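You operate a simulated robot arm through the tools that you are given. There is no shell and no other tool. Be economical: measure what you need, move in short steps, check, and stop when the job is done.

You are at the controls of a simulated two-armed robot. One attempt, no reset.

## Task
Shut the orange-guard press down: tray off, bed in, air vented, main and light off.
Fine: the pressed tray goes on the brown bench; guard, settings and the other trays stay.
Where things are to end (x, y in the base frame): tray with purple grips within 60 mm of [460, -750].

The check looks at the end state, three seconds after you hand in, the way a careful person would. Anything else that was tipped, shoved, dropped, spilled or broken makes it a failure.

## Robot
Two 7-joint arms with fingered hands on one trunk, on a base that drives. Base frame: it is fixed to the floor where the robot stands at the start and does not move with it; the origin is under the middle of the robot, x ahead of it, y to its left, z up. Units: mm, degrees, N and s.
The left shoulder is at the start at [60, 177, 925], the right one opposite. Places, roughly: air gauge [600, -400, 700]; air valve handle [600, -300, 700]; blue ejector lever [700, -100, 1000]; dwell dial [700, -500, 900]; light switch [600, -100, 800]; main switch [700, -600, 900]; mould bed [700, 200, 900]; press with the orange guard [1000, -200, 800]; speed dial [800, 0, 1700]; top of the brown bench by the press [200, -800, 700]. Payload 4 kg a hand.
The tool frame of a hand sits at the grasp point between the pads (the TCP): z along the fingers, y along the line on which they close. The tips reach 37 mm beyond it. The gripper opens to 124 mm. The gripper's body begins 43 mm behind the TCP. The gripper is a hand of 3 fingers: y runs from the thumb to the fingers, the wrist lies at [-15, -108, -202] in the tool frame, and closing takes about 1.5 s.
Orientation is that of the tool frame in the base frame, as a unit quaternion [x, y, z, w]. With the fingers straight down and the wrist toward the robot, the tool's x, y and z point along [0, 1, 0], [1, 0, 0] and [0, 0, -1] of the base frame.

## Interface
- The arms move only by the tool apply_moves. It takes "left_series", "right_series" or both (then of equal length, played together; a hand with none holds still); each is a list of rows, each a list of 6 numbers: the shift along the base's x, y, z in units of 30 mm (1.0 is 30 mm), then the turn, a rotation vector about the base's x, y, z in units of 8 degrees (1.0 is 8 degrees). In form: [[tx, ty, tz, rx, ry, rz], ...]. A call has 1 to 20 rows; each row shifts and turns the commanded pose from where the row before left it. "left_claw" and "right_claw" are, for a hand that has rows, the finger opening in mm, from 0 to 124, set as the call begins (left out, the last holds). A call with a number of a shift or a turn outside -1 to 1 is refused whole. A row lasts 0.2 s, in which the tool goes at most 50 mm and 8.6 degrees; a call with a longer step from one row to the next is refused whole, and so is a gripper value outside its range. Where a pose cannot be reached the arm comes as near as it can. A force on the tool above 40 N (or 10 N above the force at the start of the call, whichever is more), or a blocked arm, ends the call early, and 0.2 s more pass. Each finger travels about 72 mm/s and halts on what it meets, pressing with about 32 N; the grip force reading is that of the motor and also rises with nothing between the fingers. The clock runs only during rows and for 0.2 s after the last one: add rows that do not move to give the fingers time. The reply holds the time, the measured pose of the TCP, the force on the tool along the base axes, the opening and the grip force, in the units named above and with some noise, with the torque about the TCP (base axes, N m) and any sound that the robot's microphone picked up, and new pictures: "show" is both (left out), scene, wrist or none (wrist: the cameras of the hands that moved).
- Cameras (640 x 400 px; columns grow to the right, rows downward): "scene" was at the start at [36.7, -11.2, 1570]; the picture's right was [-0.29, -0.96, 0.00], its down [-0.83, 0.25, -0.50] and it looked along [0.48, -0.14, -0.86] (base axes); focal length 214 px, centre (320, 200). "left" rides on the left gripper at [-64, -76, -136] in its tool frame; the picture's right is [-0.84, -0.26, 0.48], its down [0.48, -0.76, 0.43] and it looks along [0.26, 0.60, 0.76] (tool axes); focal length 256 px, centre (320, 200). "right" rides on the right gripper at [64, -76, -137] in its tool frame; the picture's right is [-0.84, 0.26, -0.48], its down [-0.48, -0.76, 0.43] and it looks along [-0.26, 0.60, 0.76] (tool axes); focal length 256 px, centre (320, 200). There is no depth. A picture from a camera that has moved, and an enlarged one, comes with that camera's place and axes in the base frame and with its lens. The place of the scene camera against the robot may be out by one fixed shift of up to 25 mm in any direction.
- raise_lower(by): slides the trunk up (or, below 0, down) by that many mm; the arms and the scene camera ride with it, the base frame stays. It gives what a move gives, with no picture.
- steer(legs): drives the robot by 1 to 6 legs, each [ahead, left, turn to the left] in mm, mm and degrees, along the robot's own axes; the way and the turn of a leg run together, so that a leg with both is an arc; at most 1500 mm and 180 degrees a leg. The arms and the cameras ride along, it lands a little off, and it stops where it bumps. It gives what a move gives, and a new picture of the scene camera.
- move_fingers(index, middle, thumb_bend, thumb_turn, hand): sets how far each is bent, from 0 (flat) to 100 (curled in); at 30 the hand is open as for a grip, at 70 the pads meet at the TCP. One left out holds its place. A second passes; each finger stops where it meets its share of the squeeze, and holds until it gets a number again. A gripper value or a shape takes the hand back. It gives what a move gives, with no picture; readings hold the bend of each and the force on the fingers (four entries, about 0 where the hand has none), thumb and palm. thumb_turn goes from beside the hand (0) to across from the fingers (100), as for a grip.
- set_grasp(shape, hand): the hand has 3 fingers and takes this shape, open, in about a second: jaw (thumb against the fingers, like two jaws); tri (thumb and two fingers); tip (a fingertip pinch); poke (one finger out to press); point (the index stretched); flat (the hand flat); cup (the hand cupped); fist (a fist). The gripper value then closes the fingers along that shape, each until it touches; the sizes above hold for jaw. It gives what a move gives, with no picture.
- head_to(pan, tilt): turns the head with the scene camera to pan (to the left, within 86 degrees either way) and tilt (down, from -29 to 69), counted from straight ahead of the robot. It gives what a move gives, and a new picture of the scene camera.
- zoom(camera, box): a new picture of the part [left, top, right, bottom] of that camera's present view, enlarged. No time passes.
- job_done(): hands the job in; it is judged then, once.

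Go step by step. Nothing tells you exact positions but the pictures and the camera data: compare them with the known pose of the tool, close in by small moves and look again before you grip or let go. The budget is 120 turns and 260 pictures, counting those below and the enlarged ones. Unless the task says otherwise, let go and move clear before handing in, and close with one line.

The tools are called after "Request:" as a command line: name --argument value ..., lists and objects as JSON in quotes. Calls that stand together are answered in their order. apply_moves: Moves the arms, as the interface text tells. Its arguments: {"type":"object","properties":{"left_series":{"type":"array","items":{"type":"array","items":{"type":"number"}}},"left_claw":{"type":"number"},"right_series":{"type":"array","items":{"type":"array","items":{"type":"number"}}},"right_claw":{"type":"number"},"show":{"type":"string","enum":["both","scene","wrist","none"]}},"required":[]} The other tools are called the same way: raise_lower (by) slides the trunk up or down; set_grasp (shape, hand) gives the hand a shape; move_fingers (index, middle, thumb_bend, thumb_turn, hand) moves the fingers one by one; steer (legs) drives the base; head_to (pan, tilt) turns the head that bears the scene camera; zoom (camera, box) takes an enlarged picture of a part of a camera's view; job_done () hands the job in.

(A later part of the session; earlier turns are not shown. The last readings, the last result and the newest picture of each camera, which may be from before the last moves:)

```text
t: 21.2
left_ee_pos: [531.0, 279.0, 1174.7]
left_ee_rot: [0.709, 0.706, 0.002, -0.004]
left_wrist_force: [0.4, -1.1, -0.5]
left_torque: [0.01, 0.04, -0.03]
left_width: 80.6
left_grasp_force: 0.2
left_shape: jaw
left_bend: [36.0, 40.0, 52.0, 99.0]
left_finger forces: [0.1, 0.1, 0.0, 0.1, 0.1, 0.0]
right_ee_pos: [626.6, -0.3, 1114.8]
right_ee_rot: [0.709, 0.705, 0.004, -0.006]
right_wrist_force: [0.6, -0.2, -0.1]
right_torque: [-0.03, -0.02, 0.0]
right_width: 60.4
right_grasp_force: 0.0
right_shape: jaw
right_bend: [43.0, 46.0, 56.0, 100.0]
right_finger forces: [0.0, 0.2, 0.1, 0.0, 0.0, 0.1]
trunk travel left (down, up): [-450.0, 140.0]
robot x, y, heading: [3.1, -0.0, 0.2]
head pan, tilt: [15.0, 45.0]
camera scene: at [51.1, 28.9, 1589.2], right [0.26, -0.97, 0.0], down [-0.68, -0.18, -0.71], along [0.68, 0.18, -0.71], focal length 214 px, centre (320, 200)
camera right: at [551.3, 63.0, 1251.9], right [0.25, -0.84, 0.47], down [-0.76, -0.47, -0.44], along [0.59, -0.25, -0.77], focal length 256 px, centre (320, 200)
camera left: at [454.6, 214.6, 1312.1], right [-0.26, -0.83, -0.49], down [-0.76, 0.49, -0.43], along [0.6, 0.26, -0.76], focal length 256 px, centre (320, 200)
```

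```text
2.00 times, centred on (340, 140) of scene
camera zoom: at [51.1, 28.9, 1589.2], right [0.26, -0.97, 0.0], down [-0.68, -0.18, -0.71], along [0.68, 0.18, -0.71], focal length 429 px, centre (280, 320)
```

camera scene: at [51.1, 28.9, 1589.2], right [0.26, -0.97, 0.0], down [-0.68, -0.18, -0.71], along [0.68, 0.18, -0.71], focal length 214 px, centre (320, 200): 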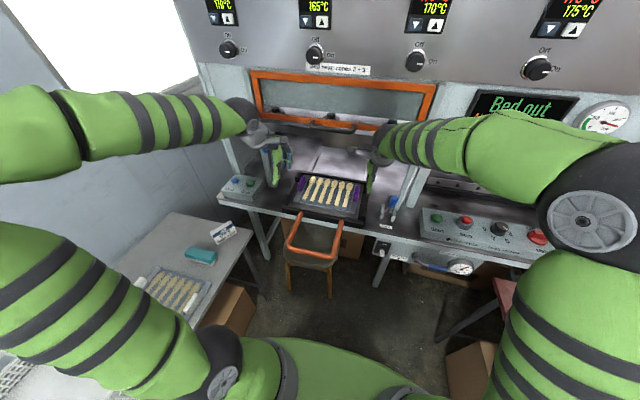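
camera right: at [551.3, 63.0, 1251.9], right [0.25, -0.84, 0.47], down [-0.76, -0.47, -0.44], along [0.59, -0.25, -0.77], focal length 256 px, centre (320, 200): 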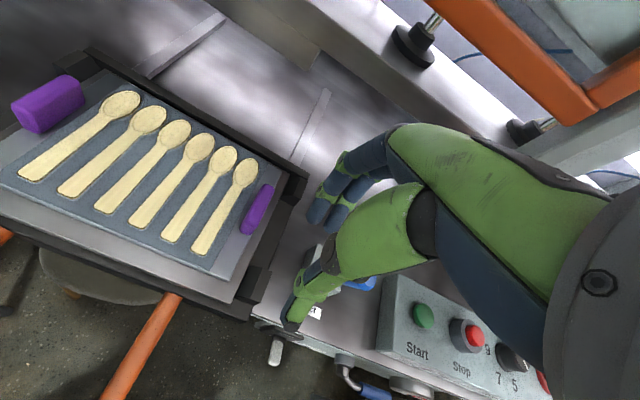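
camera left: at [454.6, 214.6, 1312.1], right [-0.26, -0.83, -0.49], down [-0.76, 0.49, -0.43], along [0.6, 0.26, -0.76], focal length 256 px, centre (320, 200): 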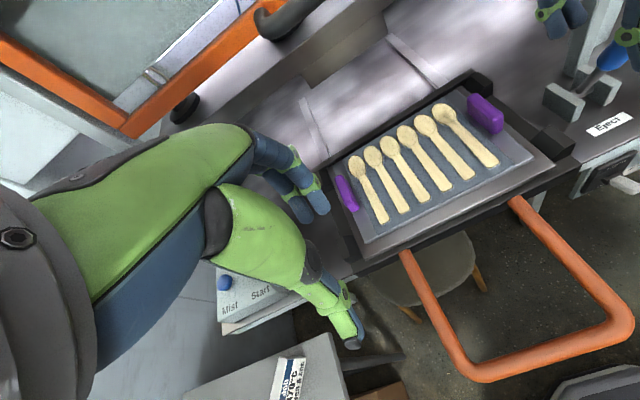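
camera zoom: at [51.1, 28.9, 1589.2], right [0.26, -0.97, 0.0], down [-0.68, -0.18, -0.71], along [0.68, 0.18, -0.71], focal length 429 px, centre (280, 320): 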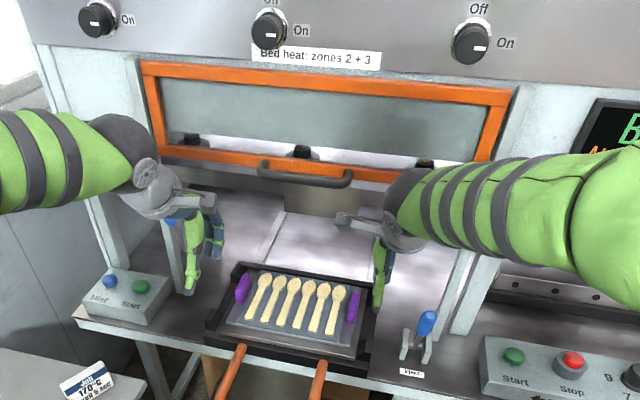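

The guard looks unmoved and the grips are at about (723, 43, 946) and (720, 286, 950). I'll lower both hands first, then slide in over the grips below the guard.

Request:
apply_moves --left_claw 105 --right_claw 105 --left_series '[[0, 0, -1, 0, 0, 0], [0, 0, -1, 0, 0, 0], [0, 0, -1, 0, 0, 0], [0, 0, -1, 0, 0, 0], [0, 0, -1, 0, 0, 0], [0.8, 0, -0.3, 0, 0, 0], [0.8, 0, 0, 0, 0, 0], [0.8, 0.1, 0, 0, 0, 0], [0.8, 0.1, 0, 0, 0, 0], [0.8, 0.1, 0, 0, 0, 0], [0, 0, 0, 0, 0, 0]]' --right_series '[[0, 0.3, -0.7, 0, 0, 0], [0, 0.3, -0.7, 0, 0, 0], [0, 0.3, -0.7, 0, 0, 0], [0, 0.2, -0.7, 0, 0, 0], [0, 0.2, -0.6, 0, 0, 0], [0, 0.1, 0, 0, 0, 0], [0.4, 0, 0, 0, 0, 0], [0.4, 0, 0, 0, 0, 0], [0.4, 0, 0, 0, 0, 0], [0.4, 0, 0, 0, 0, 0], [0, 0, 0, 0, 0, 0]]' --show "wrist"

```text
t: 23.6
left_ee_pos: [653.0, 289.5, 1016.7]
left_ee_rot: [0.709, 0.705, 0.002, -0.003]
left_wrist_force: [0.9, 0.1, -0.3]
left_torque: [0.0, -0.03, 0.03]
left_width: 104.9
left_grasp_force: 0.0
left_shape: jaw
left_bend: [32.0, 34.0, 0.0, 98.0]
left_finger forces: [0.0, 0.0, 0.0, 0.0, 0.1, 0.0]
right_ee_pos: [674.6, 43.1, 1012.9]
right_ee_rot: [0.708, 0.706, 0.005, -0.006]
right_wrist_force: [-0.5, 0.7, 0.7]
right_torque: [0.01, 0.0, 0.01]
right_width: 105.0
right_grasp_force: 0.0
right_shape: jaw
right_bend: [32.0, 34.0, 0.0, 98.0]
right_finger forces: [0.0, 0.1, 0.0, 0.0, 0.0, 0.1]
trunk travel left (down, up): [-450.0, 140.0]
robot x, y, heading: [0.9, -1.7, -0.1]
head pan, tilt: [15.0, 45.0]
camera right: at [599.0, 106.0, 1150.4], right [0.26, -0.84, 0.47], down [-0.76, -0.48, -0.44], along [0.59, -0.25, -0.77], focal length 256 px, centre (320, 200)
camera left: at [577.5, 224.1, 1153.0], right [-0.26, -0.83, -0.49], down [-0.76, 0.49, -0.43], along [0.6, 0.26, -0.76], focal length 256 px, centre (320, 200)
```

right: 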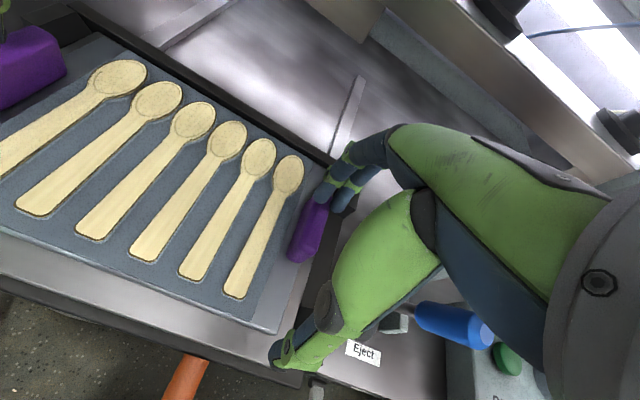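
left: 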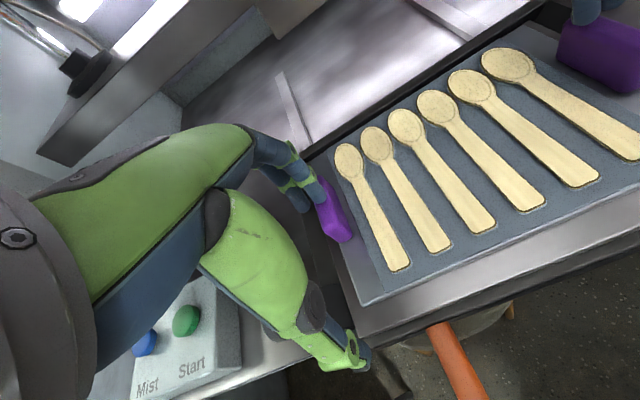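

Both hands are lined up in y. I'll slide forward over the grips and look once more before lowering.

Request:
apply_moves --left_series '[[0.75, -0.05, 0, 0, 0, 0], [0.75, -0.05, 0, 0, 0, 0], [0.7, -0.05, 0, 0, 0, 0], [0, 0, -0.3, 0, 0, 0], [0, 0, 0, 0, 0, 0]]' --right_series '[[0.55, 0, 0, 0, 0, 0], [0.55, 0, 0, 0, 0, 0], [0.5, 0, 0, 0, 0, 0], [0, 0, -0.3, 0, 0, 0], [0, 0, 0, 0, 0, 0]]' --show "both"

Request:
zoom --camera "scene" --box '[240, 120, 420, 260]'

```text
t: 24.8
left_ee_pos: [719.0, 282.0, 1007.4]
left_ee_rot: [0.709, 0.705, 0.003, -0.003]
left_wrist_force: [-0.2, -0.2, 0.2]
left_torque: [0.04, 0.02, 0.0]
left_width: 104.9
left_grasp_force: 0.0
left_shape: jaw
left_bend: [32.0, 34.0, 0.0, 98.0]
left_finger forces: [0.0, 0.1, 0.1, 0.0, 0.1, 0.0]
right_ee_pos: [722.6, 42.8, 1003.2]
right_ee_rot: [0.708, 0.706, 0.003, -0.005]
right_wrist_force: [0.8, -0.1, -0.3]
right_torque: [-0.01, -0.05, -0.01]
right_width: 104.6
right_grasp_force: 0.1
right_shape: jaw
right_bend: [32.0, 34.0, 0.0, 98.0]
right_finger forces: [0.1, 0.1, 0.0, 0.0, 0.0, 0.0]
trunk travel left (down, up): [-450.0, 140.0]
robot x, y, heading: [0.6, 2.0, 0.1]
head pan, tilt: [15.0, 45.0]
camera scene: at [51.2, 29.1, 1589.2], right [0.26, -0.97, 0.0], down [-0.68, -0.18, -0.71], along [0.68, 0.18, -0.71], focal length 214 px, centre (320, 200)
camera right: at [647.4, 105.9, 1140.7], right [0.26, -0.84, 0.47], down [-0.76, -0.48, -0.44], along [0.59, -0.25, -0.77], focal length 256 px, centre (320, 200)
camera left: at [642.1, 219.2, 1144.3], right [-0.26, -0.83, -0.49], down [-0.76, 0.49, -0.43], along [0.6, 0.26, -0.76], focal length 256 px, centre (320, 200)
```

scene: 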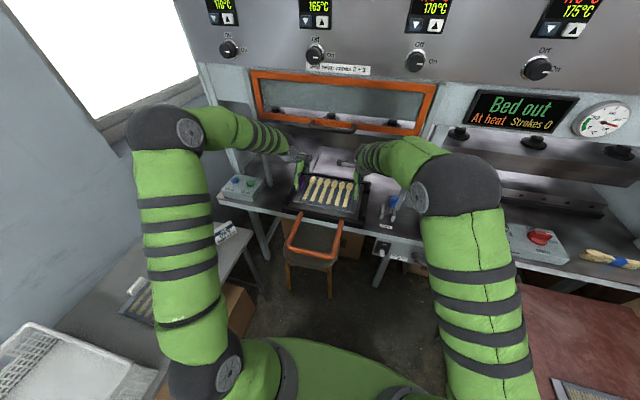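
right: 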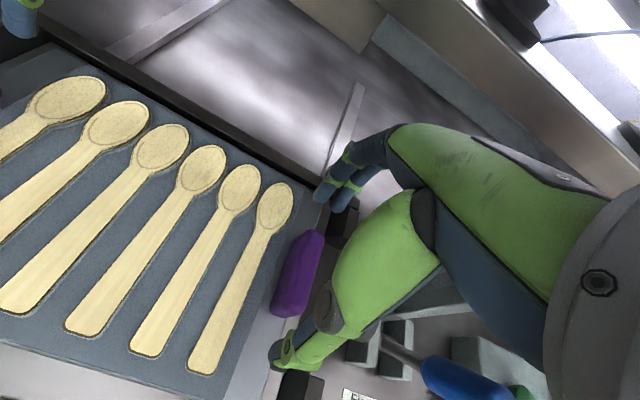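
left: 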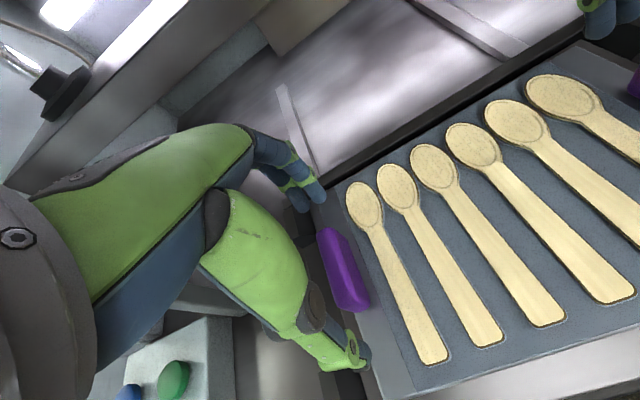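

```text
2.86 times, centred on (330, 190) of scene
camera zoom: at [51.2, 29.1, 1589.2], right [0.26, -0.97, 0.0], down [-0.68, -0.18, -0.71], along [0.68, 0.18, -0.71], focal length 613 px, centre (291, 229)
```

zoom: 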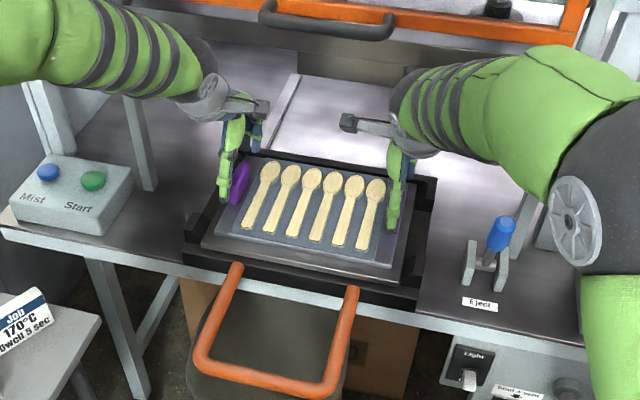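

The grips centre on about (721, 40) and (723, 286). I'll make small corrections and lower until the tips are just above the tray plate.

Request:
apply_moves --left_series '[[0.1, 0.1, -0.3, 0, 0, 0], [0, 0, -0.3, 0, 0, 0], [0, 0, -0.2, 0, 0, 0], [0, 0, 0, 0, 0, 0]]' --right_series '[[0, -0.07, -0.3, 0, 0, 0], [0, 0, -0.3, 0, 0, 0], [0, 0, -0.15, 0, 0, 0], [0, 0, 0, 0, 0, 0]]' --show "wrist"

Request:
zoom --camera "right" --box '[240, 160, 440, 390]'

Request:
zoom --camera "left" --box '[220, 140, 420, 390]'

```text
t: 25.8
left_ee_pos: [720.9, 286.6, 983.9]
left_ee_rot: [0.709, 0.705, 0.002, -0.003]
left_wrist_force: [-0.6, -0.6, -0.5]
left_torque: [-0.01, 0.02, 0.02]
left_width: 104.9
left_grasp_force: 0.0
left_shape: jaw
left_bend: [32.0, 34.0, 0.0, 98.0]
left_finger forces: [0.1, 0.0, 0.1, 0.0, 0.0, 0.0]
right_ee_pos: [723.8, 42.3, 980.2]
right_ee_rot: [0.708, 0.706, 0.004, -0.007]
right_wrist_force: [-0.2, 0.8, 0.1]
right_torque: [0.03, 0.01, -0.01]
right_width: 105.1
right_grasp_force: 0.1
right_shape: jaw
right_bend: [32.0, 34.0, 0.0, 98.0]
right_finger forces: [0.0, 0.0, 0.0, 0.1, 0.0, 0.0]
trunk travel left (down, up): [-450.0, 140.0]
robot x, y, heading: [3.5, 0.8, 0.2]
head pan, tilt: [15.0, 45.0]
camera right: at [647.6, 104.2, 1118.3], right [0.26, -0.84, 0.47], down [-0.76, -0.48, -0.44], along [0.59, -0.25, -0.77], focal length 256 px, centre (320, 200)
camera left: at [644.2, 222.5, 1119.4], right [-0.26, -0.83, -0.49], down [-0.76, 0.49, -0.43], along [0.6, 0.26, -0.76], focal length 256 px, centre (320, 200)
```

right: 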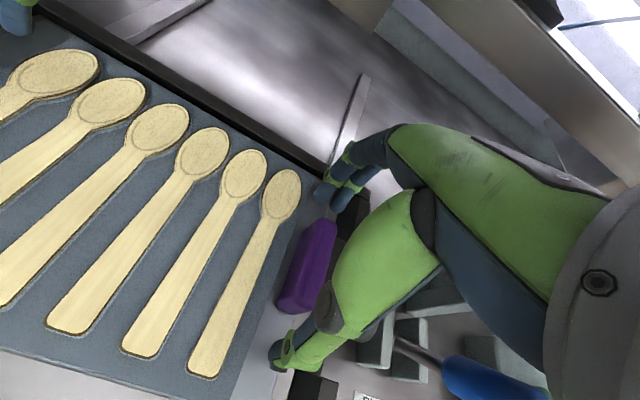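
left: 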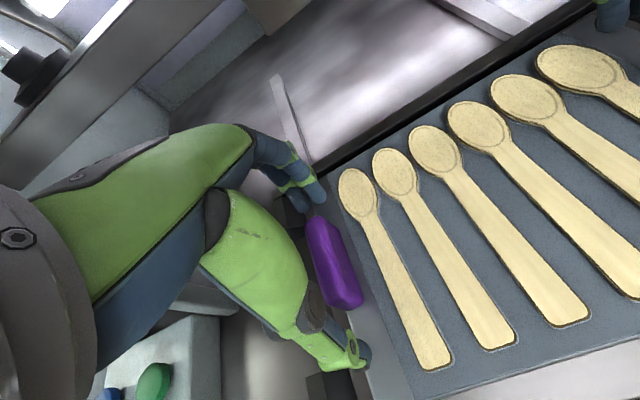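

```text
1.74 times, centred on (340, 275) of right
camera zoom: at [647.6, 104.2, 1118.3], right [0.26, -0.84, 0.47], down [-0.76, -0.48, -0.44], along [0.59, -0.25, -0.77], focal length 445 px, centre (285, 70)
```

zoom: 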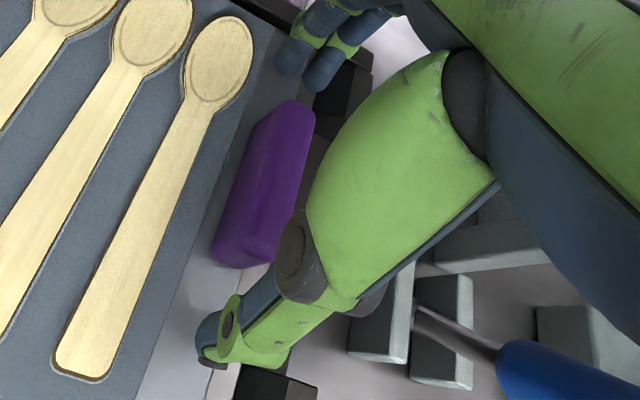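

```text
1.60 times, centred on (320, 265) of left
camera zoom: at [644.2, 222.5, 1119.4], right [-0.26, -0.83, -0.49], down [-0.76, 0.49, -0.43], along [0.6, 0.26, -0.76], focal length 410 px, centre (320, 96)
```

zoom: 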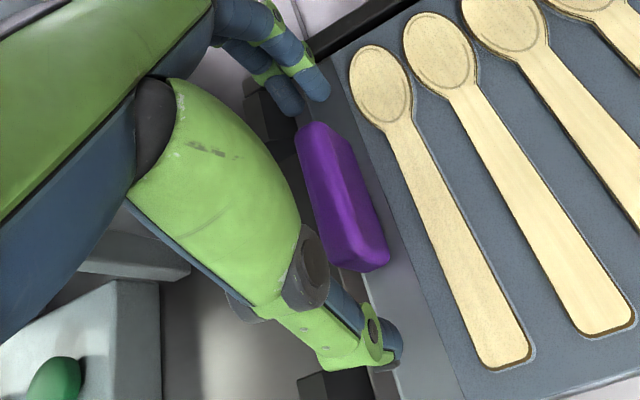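

Both hands are aligned to within a couple of millimetres. I'll close on the grips.

Request:
apply_moves --left_claw 35 --right_claw 35 --left_series '[[0, 0, 0, 0, 0, 0], [0, 0, 0, 0, 0, 0], [0, 0, 0, 0, 0, 0], [0, 0, 0, 0, 0, 0], [0, 0, 0, 0, 0, 0], [0, 0, 0, 0, 0, 0], [0, 0, 0, 0, 0, 0]]' --right_series '[[0, 0, 0, 0, 0, 0], [0, 0, 0, 0, 0, 0], [0, 0, 0, 0, 0, 0], [0, 0, 0, 0, 0, 0], [0, 0, 0, 0, 0, 0], [0, 0, 0, 0, 0, 0], [0, 0, 0, 0, 0, 0]]' --show "wrist"

Request:
zoom --camera "scene" --box '[250, 130, 410, 250]'

```text
t: 27.4
left_ee_pos: [718.7, 287.3, 985.0]
left_ee_rot: [0.71, 0.705, 0.003, -0.002]
left_wrist_force: [-1.6, 3.3, 8.5]
left_torque: [0.03, 0.18, 0.04]
left_width: 83.6
left_grasp_force: 32.1
left_shape: jaw
left_bend: [38.0, 42.0, 52.0, 100.0]
left_finger forces: [18.2, 9.5, 0.0, 0.0, 29.6, 0.0]
right_ee_pos: [722.7, 42.4, 980.6]
right_ee_rot: [0.708, 0.706, 0.004, -0.006]
right_wrist_force: [0.1, -2.9, 1.5]
right_torque: [-0.07, -0.31, -0.08]
right_width: 84.3
right_grasp_force: 31.2
right_shape: jaw
right_bend: [38.0, 42.0, 51.0, 99.0]
right_finger forces: [21.0, 7.8, 0.1, 0.0, 30.8, 0.1]
trunk travel left (down, up): [-450.0, 140.0]
robot x, y, heading: [-4.2, 1.5, 0.1]
head pan, tilt: [15.0, 45.0]
camera right: at [646.9, 103.9, 1119.0], right [0.25, -0.84, 0.47], down [-0.76, -0.47, -0.44], along [0.59, -0.25, -0.77], focal length 256 px, centre (320, 200)
camera left: at [643.5, 222.3, 1120.4], right [-0.26, -0.83, -0.49], down [-0.76, 0.49, -0.43], along [0.6, 0.26, -0.76], focal length 256 px, centre (320, 200)
```

right: 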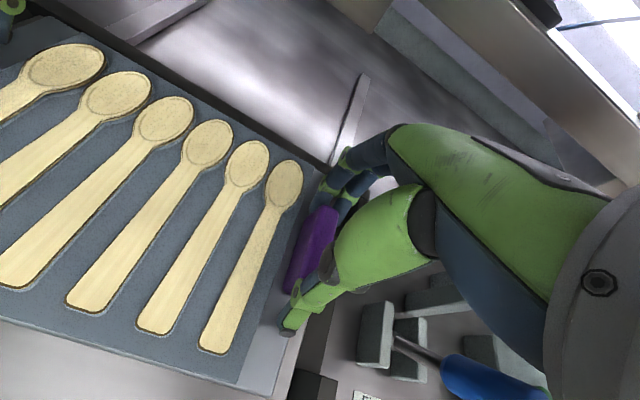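
left: 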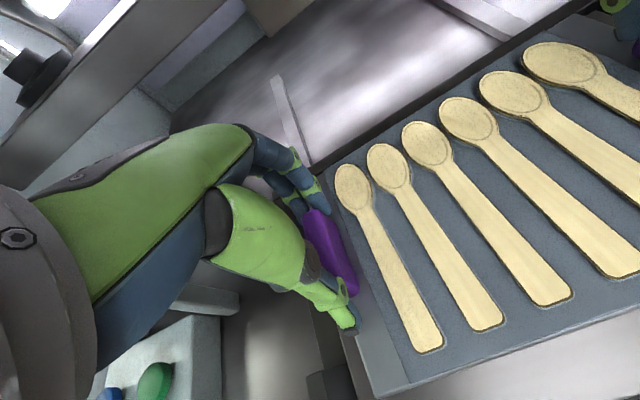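

```text
3.33 times, centred on (330, 190) of scene
camera zoom: at [50.1, 28.8, 1589.3], right [0.26, -0.97, 0.0], down [-0.68, -0.18, -0.71], along [0.68, 0.18, -0.71], focal length 715 px, centre (287, 233)
```

zoom: 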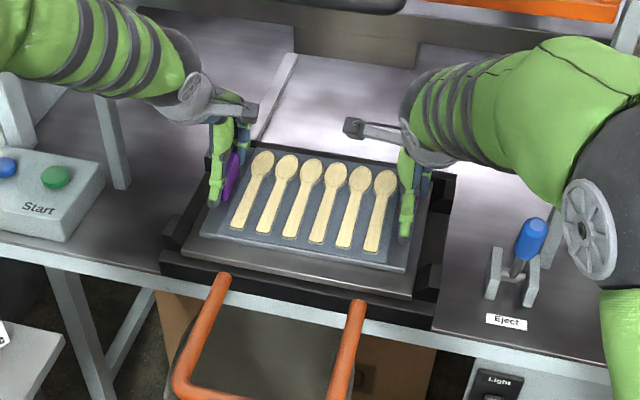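

Both hands hold firmly at about 84 mm. I'll lift slowly by 25 mm and check that the tray comes up level.

Request:
apply_moves --left_series '[[0, 0, 0.2, 0, 0, 0], [0, 0, 0.2, 0, 0, 0], [0, 0, 0.2, 0, 0, 0], [0, 0, 0.25, 0, 0, 0], [0, 0, 0, 0, 0, 0]]' --right_series '[[0, 0, 0.2, 0, 0, 0], [0, 0, 0.2, 0, 0, 0], [0, 0, 0.2, 0, 0, 0], [0, 0, 0.25, 0, 0, 0], [0, 0, 0, 0, 0, 0]]' --show "wrist"

Request:
zoom --camera "scene" --box '[250, 130, 410, 250]'

```text
t: 28.6
left_ee_pos: [720.3, 286.8, 1010.3]
left_ee_rot: [0.709, 0.705, 0.001, -0.004]
left_wrist_force: [-0.5, 4.2, -2.1]
left_torque: [0.13, 0.28, 0.13]
left_width: 84.2
left_grasp_force: 32.3
left_shape: jaw
left_bend: [38.0, 42.0, 52.0, 100.0]
left_finger forces: [18.8, 9.1, 0.1, 0.0, 26.3, 0.1]
right_ee_pos: [722.8, 39.9, 1006.7]
right_ee_rot: [0.708, 0.706, 0.002, -0.005]
right_wrist_force: [0.4, -5.9, -1.3]
right_torque: [-0.14, -0.28, -0.26]
right_width: 83.0
right_grasp_force: 32.4
right_shape: jaw
right_bend: [37.0, 45.0, 52.0, 100.0]
right_finger forces: [23.3, 6.1, 0.0, 0.0, 26.5, 0.0]
trunk travel left (down, up): [-450.0, 140.0]
robot x, y, heading: [0.7, 2.0, 0.1]
head pan, tilt: [15.0, 45.0]
camera right: at [647.5, 103.6, 1143.8], right [0.26, -0.84, 0.47], down [-0.76, -0.47, -0.44], along [0.59, -0.25, -0.77], focal length 256 px, centre (320, 200)
camera left: at [644.1, 222.3, 1145.9], right [-0.26, -0.83, -0.49], down [-0.76, 0.49, -0.43], along [0.6, 0.26, -0.76], focal length 256 px, centre (320, 200)
```

right: 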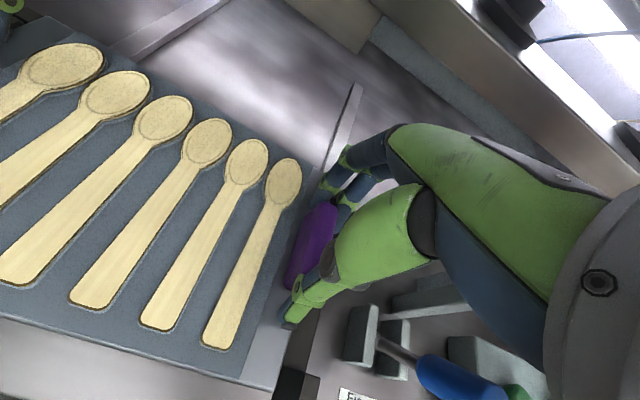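
left: 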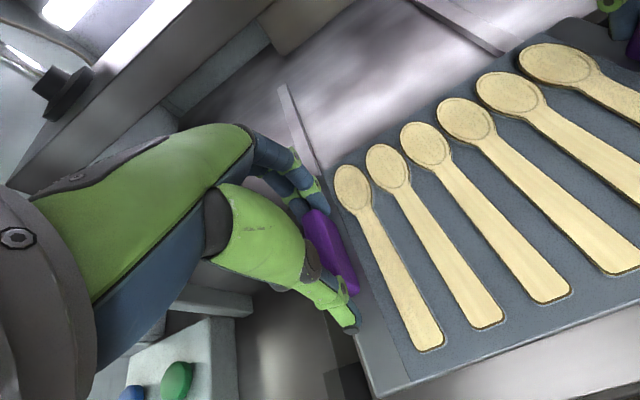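

```text
3.33 times, centred on (330, 190) of scene
camera zoom: at [51.5, 29.2, 1589.2], right [0.26, -0.97, 0.0], down [-0.68, -0.18, -0.71], along [0.68, 0.18, -0.71], focal length 715 px, centre (287, 233)
```

zoom: 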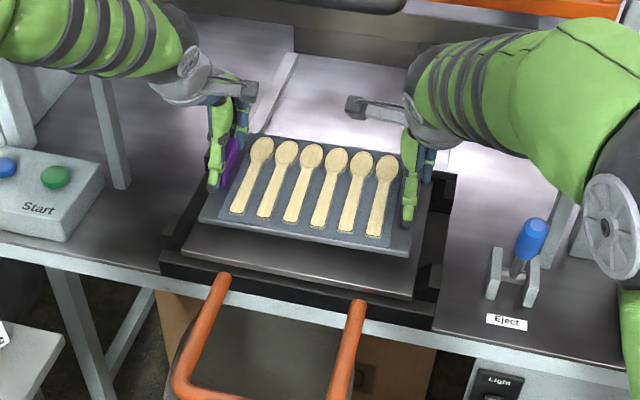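

The tray is up, level and light. I'll retract it towards me while rising, then centre it in front of the robot.

Request:
apply_moves --left_series '[[-0.1, 0, 0.3, 0, 0, 0], [-0.4, 0, 0.2, 0, 0, 0], [-0.6, 0, 0.1, 0, 0, 0], [-0.7, 0, 0.1, 0, 0, 0], [-0.7, 0, 0.2, 0, 0, 0], [-0.7, 0, 0.3, 0, 0, 0], [-0.7, 0, 0.4, 0, 0, 0], [-0.7, -0.3, 0.4, 0, 0, 0], [-0.5, -0.6, 0.4, 0, 0, 0], [-0.3, -0.7, 0.2, 0, 0, 0], [0, -0.7, 0, 0, 0, 0], [0, -0.7, 0, 0, 0, 0], [0, -0.7, 0, 0, 0, 0], [0, -0.7, 0, 0, 0, 0], [0, -0.7, 0, 0, 0, 0], [0, -0.3, 0, 0, 0, 0], [0, 0, 0, 0, 0, 0]]' --right_series '[[-0.1, 0, 0.3, 0, 0, 0], [-0.4, 0, 0.2, 0, 0, 0], [-0.6, 0, 0.1, 0, 0, 0], [-0.7, 0, 0.1, 0, 0, 0], [-0.7, 0, 0.2, 0, 0, 0], [-0.7, 0, 0.3, 0, 0, 0], [-0.7, 0, 0.4, 0, 0, 0], [-0.7, -0.3, 0.4, 0, 0, 0], [-0.5, -0.6, 0.4, 0, 0, 0], [-0.3, -0.7, 0.2, 0, 0, 0], [0, -0.7, 0, 0, 0, 0], [0, -0.7, 0, 0, 0, 0], [0, -0.7, 0, 0, 0, 0], [0, -0.7, 0, 0, 0, 0], [0, -0.7, 0, 0, 0, 0], [0, -0.3, 0, 0, 0, 0], [0, 0, 0, 0, 0, 0]]' --show "scene"

```text
t: 32.2
left_ee_pos: [556.9, 124.2, 1088.2]
left_ee_rot: [0.709, 0.705, 0.001, -0.003]
left_wrist_force: [0.1, 2.7, -1.3]
left_torque: [0.11, 0.31, 0.19]
left_width: 84.2
left_grasp_force: 31.9
left_shape: jaw
left_bend: [38.0, 42.0, 52.0, 99.0]
left_finger forces: [19.1, 9.0, 0.1, 0.0, 26.6, 0.0]
right_ee_pos: [561.3, -121.3, 1083.5]
right_ee_rot: [0.708, 0.707, 0.003, -0.006]
right_wrist_force: [-0.6, -2.5, -1.5]
right_torque: [-0.09, -0.33, -0.16]
right_width: 83.1
right_grasp_force: 32.3
right_shape: jaw
right_bend: [36.0, 45.0, 53.0, 100.0]
right_finger forces: [23.4, 5.0, 0.1, 0.0, 26.5, 0.0]
trunk travel left (down, up): [-450.0, 140.0]
robot x, y, heading: [-1.1, -0.6, -0.2]
head pan, tilt: [15.0, 45.0]
camera scene: at [51.3, 29.2, 1589.2], right [0.26, -0.97, 0.0], down [-0.68, -0.18, -0.71], along [0.68, 0.18, -0.71], focal length 214 px, centre (320, 200)
```

scene: 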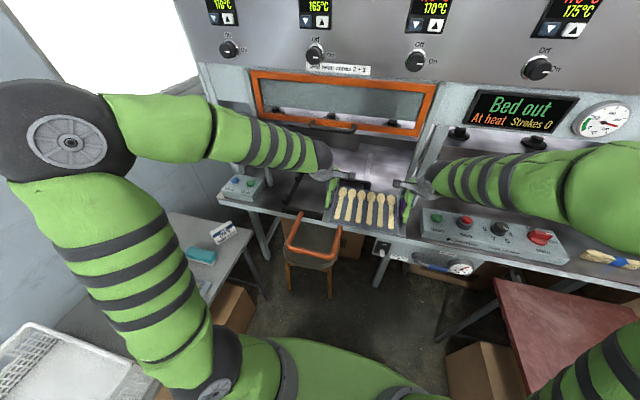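

The tray is held level in front of me. Before driving I'll look at the bench and the floor on the right.

Request:
head_to --pan -50 --tilt 50

```text
t: 33.5
left_ee_pos: [557.7, 124.3, 1088.0]
left_ee_rot: [0.709, 0.705, 0.001, -0.004]
left_wrist_force: [0.6, 3.7, -2.2]
left_torque: [0.07, 0.36, 0.17]
left_width: 84.5
left_grasp_force: 32.0
left_shape: jaw
left_bend: [38.0, 42.0, 52.0, 99.0]
left_finger forces: [19.0, 9.1, 0.1, 0.0, 26.7, 0.0]
right_ee_pos: [562.4, -121.9, 1084.3]
right_ee_rot: [0.709, 0.706, 0.003, -0.007]
right_wrist_force: [0.3, -3.1, -2.0]
right_torque: [-0.08, -0.3, -0.15]
right_width: 83.0
right_grasp_force: 31.4
right_shape: jaw
right_bend: [36.0, 45.0, 53.0, 100.0]
right_finger forces: [23.5, 4.9, 0.0, 0.1, 26.6, 0.0]
trunk travel left (down, up): [-450.0, 140.0]
robot x, y, heading: [-0.3, -0.5, 0.1]
head pan, tilt: [-50.0, 50.0]
camera scene: at [22.4, -51.0, 1582.3], right [-0.76, -0.64, 0.0], down [-0.49, 0.59, -0.64], along [0.41, -0.49, -0.77], focal length 214 px, centre (320, 200)
```

scene: 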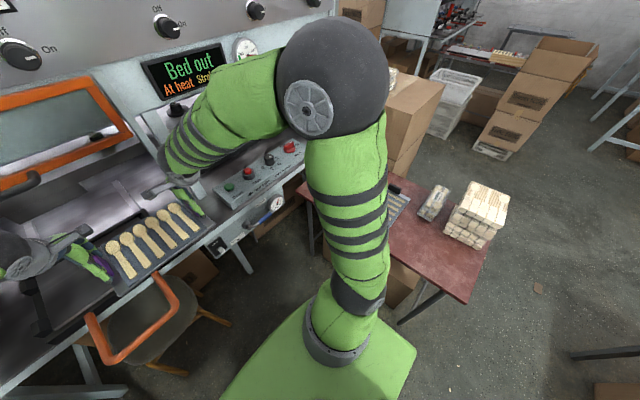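

The way is clear if I slide right first and then turn. I'll raise the trunk a little for clearance over the lever and then drive.

Request:
raise_lower --by 50

Request:
steer --legs '[[0, -165, 0], [0, 0, -35]]'

```text
t: 34.5
left_ee_pos: [558.4, 124.7, 1137.5]
left_ee_rot: [0.709, 0.706, 0.001, -0.004]
left_wrist_force: [0.1, 2.5, -2.3]
left_torque: [0.08, 0.34, 0.15]
left_width: 84.5
left_grasp_force: 32.4
left_shape: jaw
left_bend: [38.0, 42.0, 52.0, 99.0]
left_finger forces: [18.9, 9.0, 0.0, 0.0, 26.6, 0.0]
right_ee_pos: [561.4, -121.3, 1133.7]
right_ee_rot: [0.708, 0.706, 0.004, -0.006]
right_wrist_force: [-0.2, -3.1, -1.6]
right_torque: [-0.08, -0.3, -0.21]
right_width: 83.2
right_grasp_force: 32.1
right_shape: jaw
right_bend: [36.0, 45.0, 53.0, 100.0]
right_finger forces: [23.5, 5.1, 0.0, 0.0, 26.5, 0.0]
trunk travel left (down, up): [-500.0, 90.0]
robot x, y, heading: [0.0, 1.2, 0.1]
head pan, tilt: [-50.0, 50.0]
```

```text
t: 37.6
left_ee_pos: [526.4, -381.7, 1137.3]
left_ee_rot: [0.889, 0.458, 0.002, -0.003]
left_wrist_force: [2.5, 2.5, -1.5]
left_torque: [0.25, 0.19, 0.14]
left_width: 84.0
left_grasp_force: 31.9
left_shape: jaw
left_bend: [38.0, 42.0, 52.0, 99.0]
left_finger forces: [18.9, 9.0, 0.1, 0.0, 26.4, 0.0]
right_ee_pos: [388.8, -586.4, 1133.0]
right_ee_rot: [0.889, 0.459, 0.005, -0.005]
right_wrist_force: [-1.4, -2.0, -1.8]
right_torque: [-0.21, -0.2, -0.19]
right_width: 83.0
right_grasp_force: 32.2
right_shape: jaw
right_bend: [36.0, 45.0, 53.0, 100.0]
right_finger forces: [23.2, 5.2, 0.0, 0.0, 26.2, 0.1]
trunk travel left (down, up): [-500.0, 90.0]
robot x, y, heading: [2.2, -164.6, -35.2]
head pan, tilt: [-50.0, 50.0]
camera scene: at [-15.3, -214.2, 1632.3], right [-1.0, -0.08, 0.0], down [-0.06, 0.76, -0.64], along [0.05, -0.64, -0.77], focal length 214 px, centre (320, 200)
```

scene: 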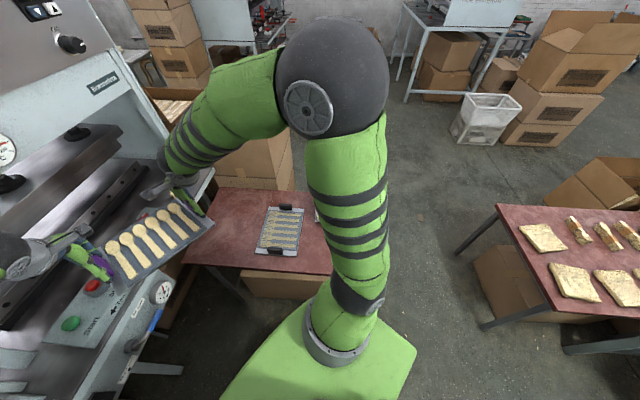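

The tray is over the near side of the bench and the target area is clear of the other tray. I'll turn the tray back square to the bench while moving its centre to (460, -750), still high.

Request:
apply_moves --left_series '[[-0.433, -0.246, 0, 0, 0, 0.875], [-0.461, -0.301, 0, 0, 0, 0.875], [-0.482, -0.358, 0, 0, 0, 0.875], [-0.495, -0.418, 0, 0, 0, 0.875], [-0.502, -0.479, 0, 0, 0, 0.875], [0, -0.7, 0, 0, 0, 0], [0, -0.7, 0, 0, 0, 0], [0, -0.7, 0, 0, 0, 0], [0, -0.7, 0, 0, 0, 0], [0, -0.7, 0, 0, 0, 0], [0, -0.7, 0, 0, 0, 0], [0, -0.7, 0, 0, 0, 0], [0, -0.7, 0, 0, 0, 0], [0, -0.7, 0, 0, 0, 0], [0, 0, 0, 0, 0, 0]]' --right_series '[[0.433, -0.754, 0, 0, 0, 0.875], [0.461, -0.699, 0, 0, 0, 0.875], [0.482, -0.642, 0, 0, 0, 0.875], [0.495, -0.582, 0, 0, 0, 0.875], [0.502, -0.521, 0, 0, 0, 0.875], [0, -0.7, 0, 0, 0, 0], [0, -0.7, 0, 0, 0, 0], [0, -0.7, 0, 0, 0, 0], [0, -0.7, 0, 0, 0, 0], [0, -0.7, 0, 0, 0, 0], [0, -0.7, 0, 0, 0, 0], [0, -0.7, 0, 0, 0, 0], [0, -0.7, 0, 0, 0, 0], [0, -0.7, 0, 0, 0, 0], [0, 0, 0, 0, 0, 0]]' --show "both"

```text
t: 40.8
left_ee_pos: [456.9, -624.9, 1138.0]
left_ee_rot: [0.71, 0.704, 0.002, -0.004]
left_wrist_force: [0.3, 6.3, -1.0]
left_torque: [0.18, 0.3, 0.28]
left_width: 83.9
left_grasp_force: 31.6
left_shape: jaw
left_bend: [38.0, 42.0, 52.0, 99.0]
left_finger forces: [19.4, 8.8, 0.0, 0.1, 26.4, 0.0]
right_ee_pos: [460.4, -869.9, 1133.0]
right_ee_rot: [0.71, 0.704, 0.003, -0.005]
right_wrist_force: [-0.3, -7.2, -1.0]
right_torque: [-0.19, -0.26, -0.2]
right_width: 82.6
right_grasp_force: 32.1
right_shape: jaw
right_bend: [36.0, 46.0, 53.0, 100.0]
right_finger forces: [23.3, 6.0, 0.0, 0.0, 26.1, 0.0]
trunk travel left (down, up): [-500.0, 90.0]
robot x, y, heading: [-3.0, -162.9, -35.2]
head pan, tilt: [-50.0, 50.0]
camera scene: at [-15.3, -213.6, 1632.4], right [-1.0, -0.08, 0.0], down [-0.06, 0.76, -0.64], along [0.05, -0.64, -0.77], focal length 214 px, centre (320, 200)
camera right: at [385.4, -807.7, 1271.3], right [0.25, -0.85, 0.47], down [-0.76, -0.47, -0.44], along [0.59, -0.25, -0.77], focal length 256 px, centre (320, 200)
camera left: at [379.2, -689.7, 1273.4], right [-0.27, -0.83, -0.49], down [-0.76, 0.49, -0.43], along [0.6, 0.26, -0.76], focal length 256 px, centre (320, 200)
```

scene: 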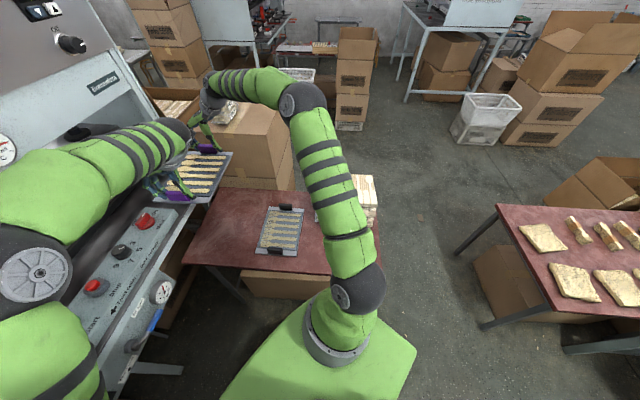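
right: 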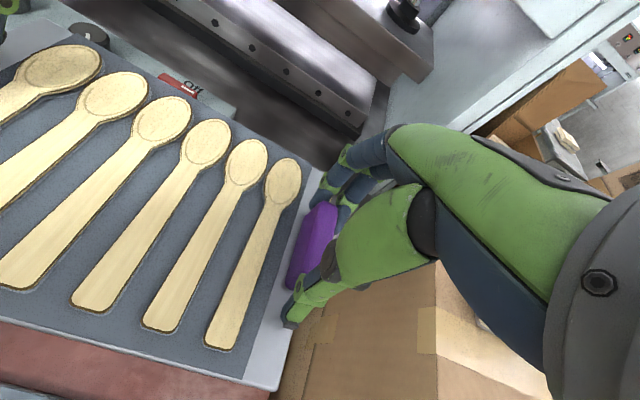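
left: 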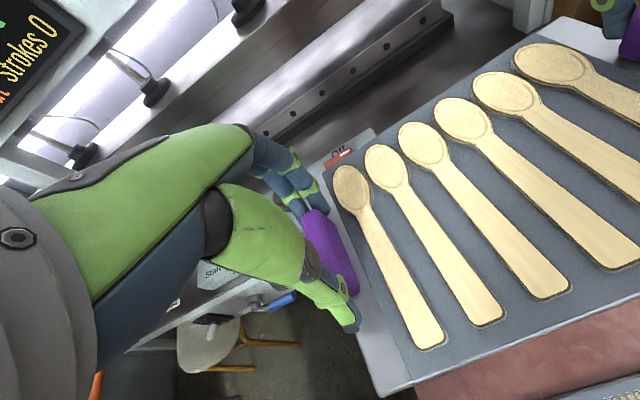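

The tray is over the target, but the left elbow is close to the press table. I'll back the robot off a little so the arms straighten, then bring the tray back over the target.

Request:
steer --legs '[[-120, 0, 0]]'

Request:
apply_moves --left_series '[[0.4, -0.3, 0, 0, 0, 0], [0.4, -0.3, 0, 0, 0, 0], [0.4, -0.3, 0, 0, 0, 0], [0.4, -0.3, 0, 0, 0, 0], [0.4, -0.3, 0, 0, 0, 0], [0.4, -0.3, 0, 0, 0, 0], [0.4, -0.3, 0, 0, 0, 0], [0.4, -0.2, 0, 0, 0, 0], [0, 0, 0, 0, 0, 0]]' --right_series '[[0.4, -0.3, 0, 0, 0, 0], [0.4, -0.3, 0, 0, 0, 0], [0.4, -0.3, 0, 0, 0, 0], [0.4, -0.3, 0, 0, 0, 0], [0.4, -0.3, 0, 0, 0, 0], [0.4, -0.3, 0, 0, 0, 0], [0.4, -0.3, 0, 0, 0, 0], [0.4, -0.2, 0, 0, 0, 0], [0, 0, 0, 0, 0, 0]]' --show "none"

Request:
head_to --pan -15 --tilt 50

```text
t: 42.0
left_ee_pos: [355.9, -555.7, 1138.0]
left_ee_rot: [0.71, 0.704, 0.002, -0.004]
left_wrist_force: [0.4, 6.9, -1.2]
left_torque: [0.16, 0.27, 0.26]
left_width: 84.2
left_grasp_force: 32.2
left_shape: jaw
left_bend: [38.0, 42.0, 52.0, 99.0]
left_finger forces: [19.3, 8.7, 0.0, 0.0, 26.5, 0.0]
right_ee_pos: [360.3, -799.3, 1133.9]
right_ee_rot: [0.709, 0.705, 0.004, -0.005]
right_wrist_force: [-0.8, -6.1, -0.7]
right_torque: [-0.14, -0.29, -0.15]
right_width: 82.9
right_grasp_force: 32.8
right_shape: jaw
right_bend: [36.0, 46.0, 53.0, 100.0]
right_finger forces: [23.4, 5.8, 0.0, 0.1, 26.2, 0.1]
trunk travel left (down, up): [-500.0, 90.0]
robot x, y, heading: [-95.5, -89.7, -35.2]
head pan, tilt: [-50.0, 50.0]
camera scene: at [-115.1, -143.7, 1632.4], right [-1.0, -0.08, 0.0], down [-0.06, 0.76, -0.64], along [0.05, -0.64, -0.77], focal length 214 px, centre (320, 200)
```

scene: 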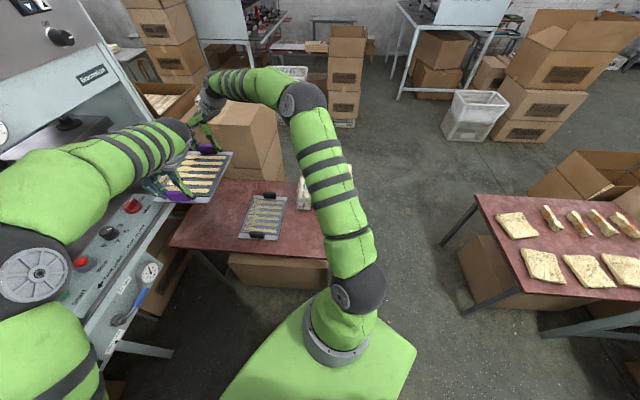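

```text
t: 44.0
left_ee_pos: [451.6, -626.2, 1138.0]
left_ee_rot: [0.71, 0.704, 0.001, -0.002]
left_wrist_force: [0.4, 0.2, 0.0]
left_torque: [0.01, 0.01, 0.01]
left_width: 43.7
left_grasp_force: 32.2
left_shape: jaw
left_bend: [50.0, 47.0, 61.0, 100.0]
left_finger forces: [0.1, 0.0, 0.1, 0.1, 0.1, 0.0]
right_ee_pos: [437.3, -846.7, 1125.0]
right_ee_rot: [0.709, 0.705, 0.005, -0.007]
right_wrist_force: [0.2, 0.8, -2.1]
right_torque: [-0.16, -0.04, -0.05]
right_width: 82.9
right_grasp_force: 31.5
right_shape: jaw
right_bend: [36.0, 46.0, 53.0, 100.0]
right_finger forces: [24.9, 8.1, 0.1, 0.0, 24.0, 0.0]
right hand out of reach, approached as far as the arm can: row 6, 7, 8
trunk travel left (down, up): [-500.0, 90.0]
robot x, y, heading: [-101.8, -94.4, -35.1]
head pan, tilt: [-50.0, 50.0]
```

```text
t: 45.0
left_ee_pos: [453.3, -625.9, 1137.5]
left_ee_rot: [0.71, 0.704, 0.001, -0.003]
left_wrist_force: [-0.6, 0.6, -0.2]
left_torque: [-0.01, -0.03, 0.01]
left_width: 43.3
left_grasp_force: 32.0
left_shape: jaw
left_bend: [50.0, 47.0, 61.0, 100.0]
left_finger forces: [0.1, 0.0, 0.1, 0.1, 0.0, 0.0]
right_ee_pos: [437.3, -848.7, 1125.1]
right_ee_rot: [0.709, 0.705, 0.004, -0.005]
right_wrist_force: [-0.8, -0.1, -3.0]
right_torque: [-0.29, -0.03, -0.04]
right_width: 83.0
right_grasp_force: 31.5
right_shape: jaw
right_bend: [36.0, 46.0, 53.0, 100.0]
right_finger forces: [24.8, 11.6, 0.1, 0.0, 24.3, 0.1]
trunk travel left (down, up): [-500.0, 90.0]
robot x, y, heading: [-96.4, -96.2, -35.3]
head pan, tilt: [-15.0, 50.0]
camera scene: at [-70.8, -127.4, 1632.3], right [-0.77, -0.64, 0.0], down [-0.49, 0.59, -0.64], along [0.41, -0.49, -0.77], focal length 214 px, centre (320, 200)
```

scene: 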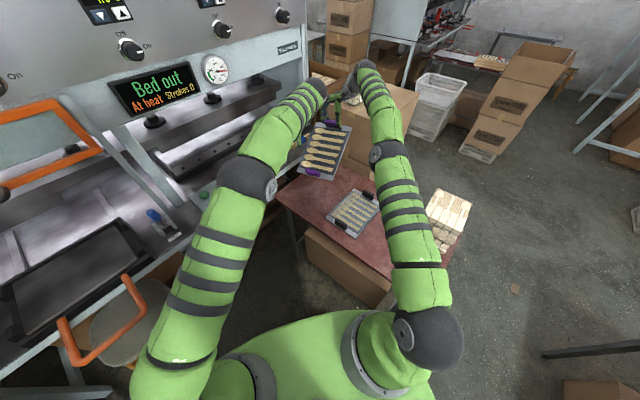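

The right arm ran out of reach and the left hand slipped off its grip. The tray is still held by the right hand, so I'll look closely before moving.

Request:
zoom --camera "scene" --box '[250, 70, 410, 210]'

Request:
apply_moves --left_series '[[0, 0, 0, 0, 0, 0]]' --right_series '[[0, 0, 0, 0, 0, 0]]' --show "wrist"

```text
2.86 times, centred on (330, 140) of scene
camera zoom: at [-70.8, -127.4, 1632.3], right [-0.77, -0.64, 0.0], down [-0.49, 0.59, -0.64], along [0.41, -0.49, -0.77], focal length 613 px, centre (291, 371)
```

zoom: 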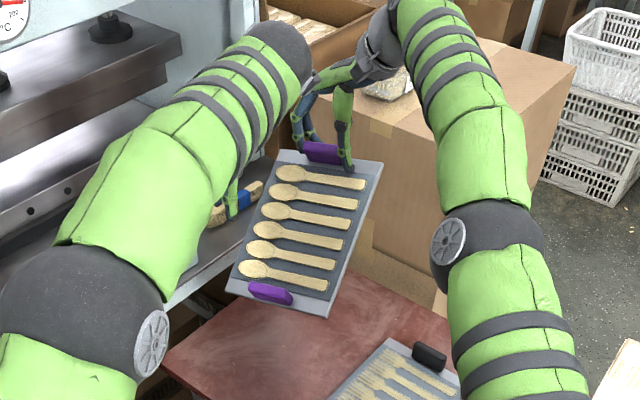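

```text
t: 45.4
left_ee_pos: [451.7, -625.3, 1137.3]
left_ee_rot: [0.71, 0.704, 0.001, -0.004]
left_wrist_force: [0.3, -0.1, -0.9]
left_torque: [0.0, 0.01, 0.03]
left_width: 43.4
left_grasp_force: 32.1
left_shape: jaw
left_bend: [50.0, 47.0, 61.0, 100.0]
left_finger forces: [0.1, 0.1, 0.1, 0.1, 0.0, 0.1]
right_ee_pos: [436.7, -848.3, 1125.1]
right_ee_rot: [0.71, 0.704, 0.003, -0.005]
right_wrist_force: [0.1, 0.1, -3.2]
right_torque: [-0.28, -0.07, 0.01]
right_width: 83.2
right_grasp_force: 31.9
right_shape: jaw
right_bend: [36.0, 46.0, 53.0, 100.0]
right_finger forces: [24.9, 11.5, 0.0, 0.0, 24.3, 0.1]
trunk travel left (down, up): [-500.0, 90.0]
robot x, y, heading: [-98.7, -93.7, -35.4]
head pan, tilt: [-15.0, 50.0]
camera right: at [361.4, -785.2, 1262.7], right [0.25, -0.85, 0.47], down [-0.76, -0.47, -0.44], along [0.59, -0.25, -0.77], focal length 256 px, centre (320, 200)
camera left: at [376.5, -690.3, 1273.4], right [-0.27, -0.83, -0.49], down [-0.76, 0.49, -0.43], along [0.6, 0.26, -0.76], focal length 256 px, centre (320, 200)
```

right: 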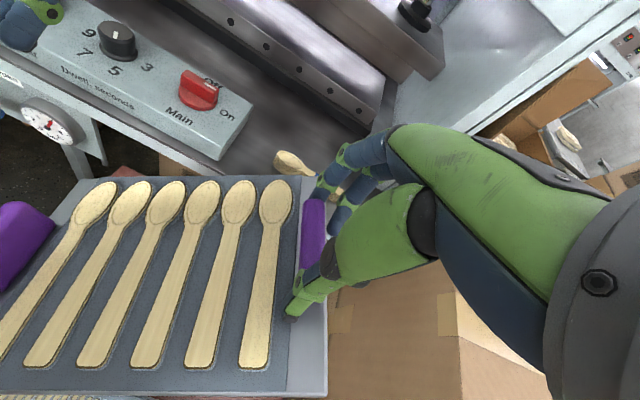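
left: 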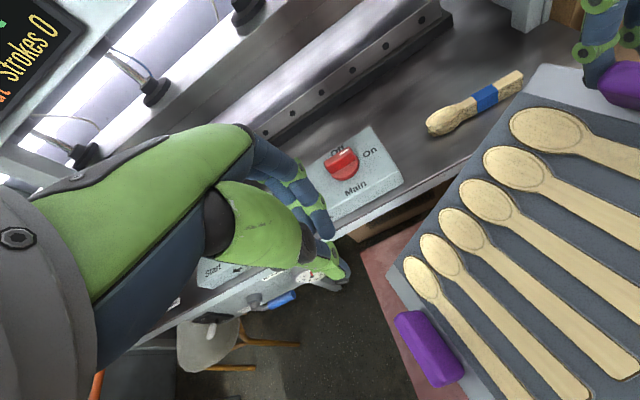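

The right hand still holds the tray and all six spoons, but the tray hangs about 30° down on its left and is turned by about 12°. I'll take the left hand clear, bring the right hand gently back within reach and drive forward again. Then I can set the left edge down first and let the tray pivot flat.

Request:
apply_moves --left_series '[[0, 0.2, 0.6, 0, 0, 0], [0, 0.3, 0.6, 0, 0, 0], [-0.2, 0.6, 0.6, 0, 0, 0], [-0.4, 0.8, 0.6, 0, 0, 0], [-0.5, 0.8, 0.6, 0, 0, 0], [-0.5, 0.8, 0.4, 0, 0, 0], [-0.5, 0.8, 0.2, 0, 0, 0], [-0.5, 0.8, 0, 0, 0, 0], [-0.5, 0.8, 0, 0, 0, 0], [0, 0, 0, 0, 0, 0]]' --right_series '[[0, 0, 0, 0, 0, 0], [-0.1, 0.06, 0, 0, 0, 0], [-0.25, 0.15, 0, 0, 0, 0], [-0.35, 0.22, 0, 0, 0, 0], [-0.4, 0.25, 0, 0, 0, 0], [-0.4, 0.25, 0, 0, 0, 0], [-0.4, 0.25, 0, 0, 0, 0], [-0.35, 0.2, 0, 0, 0, 0], [-0.25, 0.15, 0, 0, 0, 0], [0, 0, 0, 0, 0, 0]]' --show "wrist"

```text
t: 47.6
left_ee_pos: [358.8, -448.7, 1244.1]
left_ee_rot: [0.71, 0.704, 0.001, -0.004]
left_wrist_force: [0.1, 0.5, 0.9]
left_torque: [0.0, 0.0, 0.0]
left_width: 43.4
left_grasp_force: 31.3
left_shape: jaw
left_bend: [50.0, 47.0, 61.0, 100.0]
left_finger forces: [0.0, 0.1, 0.0, 0.0, 0.0, 0.0]
right_ee_pos: [363.5, -804.6, 1125.2]
right_ee_rot: [0.709, 0.705, 0.004, -0.006]
right_wrist_force: [0.5, -0.5, -4.0]
right_torque: [-0.31, -0.05, 0.01]
right_width: 82.9
right_grasp_force: 32.0
right_shape: jaw
right_bend: [36.0, 46.0, 53.0, 100.0]
right_finger forces: [24.8, 12.2, 0.0, 0.0, 24.4, 0.1]
trunk travel left (down, up): [-500.0, 90.0]
robot x, y, heading: [-100.5, -91.7, -35.1]
head pan, tilt: [-15.0, 50.0]
camera right: at [287.5, -740.6, 1263.4], right [0.25, -0.85, 0.47], down [-0.77, -0.47, -0.44], along [0.59, -0.25, -0.77], focal length 256 px, centre (320, 200)
camera left: at [283.1, -512.3, 1380.5], right [-0.27, -0.83, -0.49], down [-0.76, 0.49, -0.43], along [0.6, 0.26, -0.76], focal length 256 px, centre (320, 200)
```

right: 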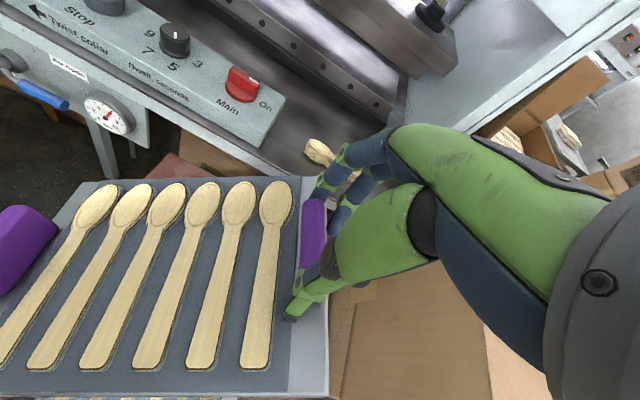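
left: 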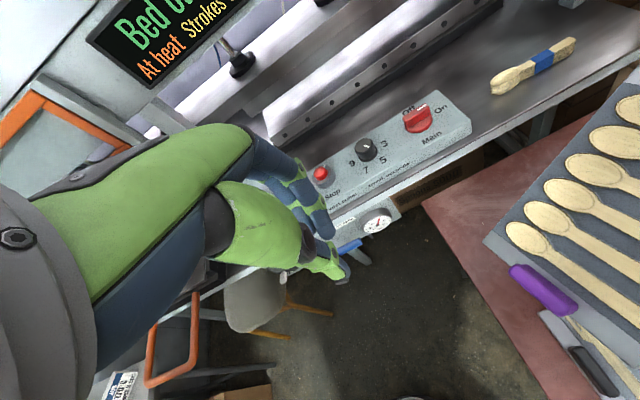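

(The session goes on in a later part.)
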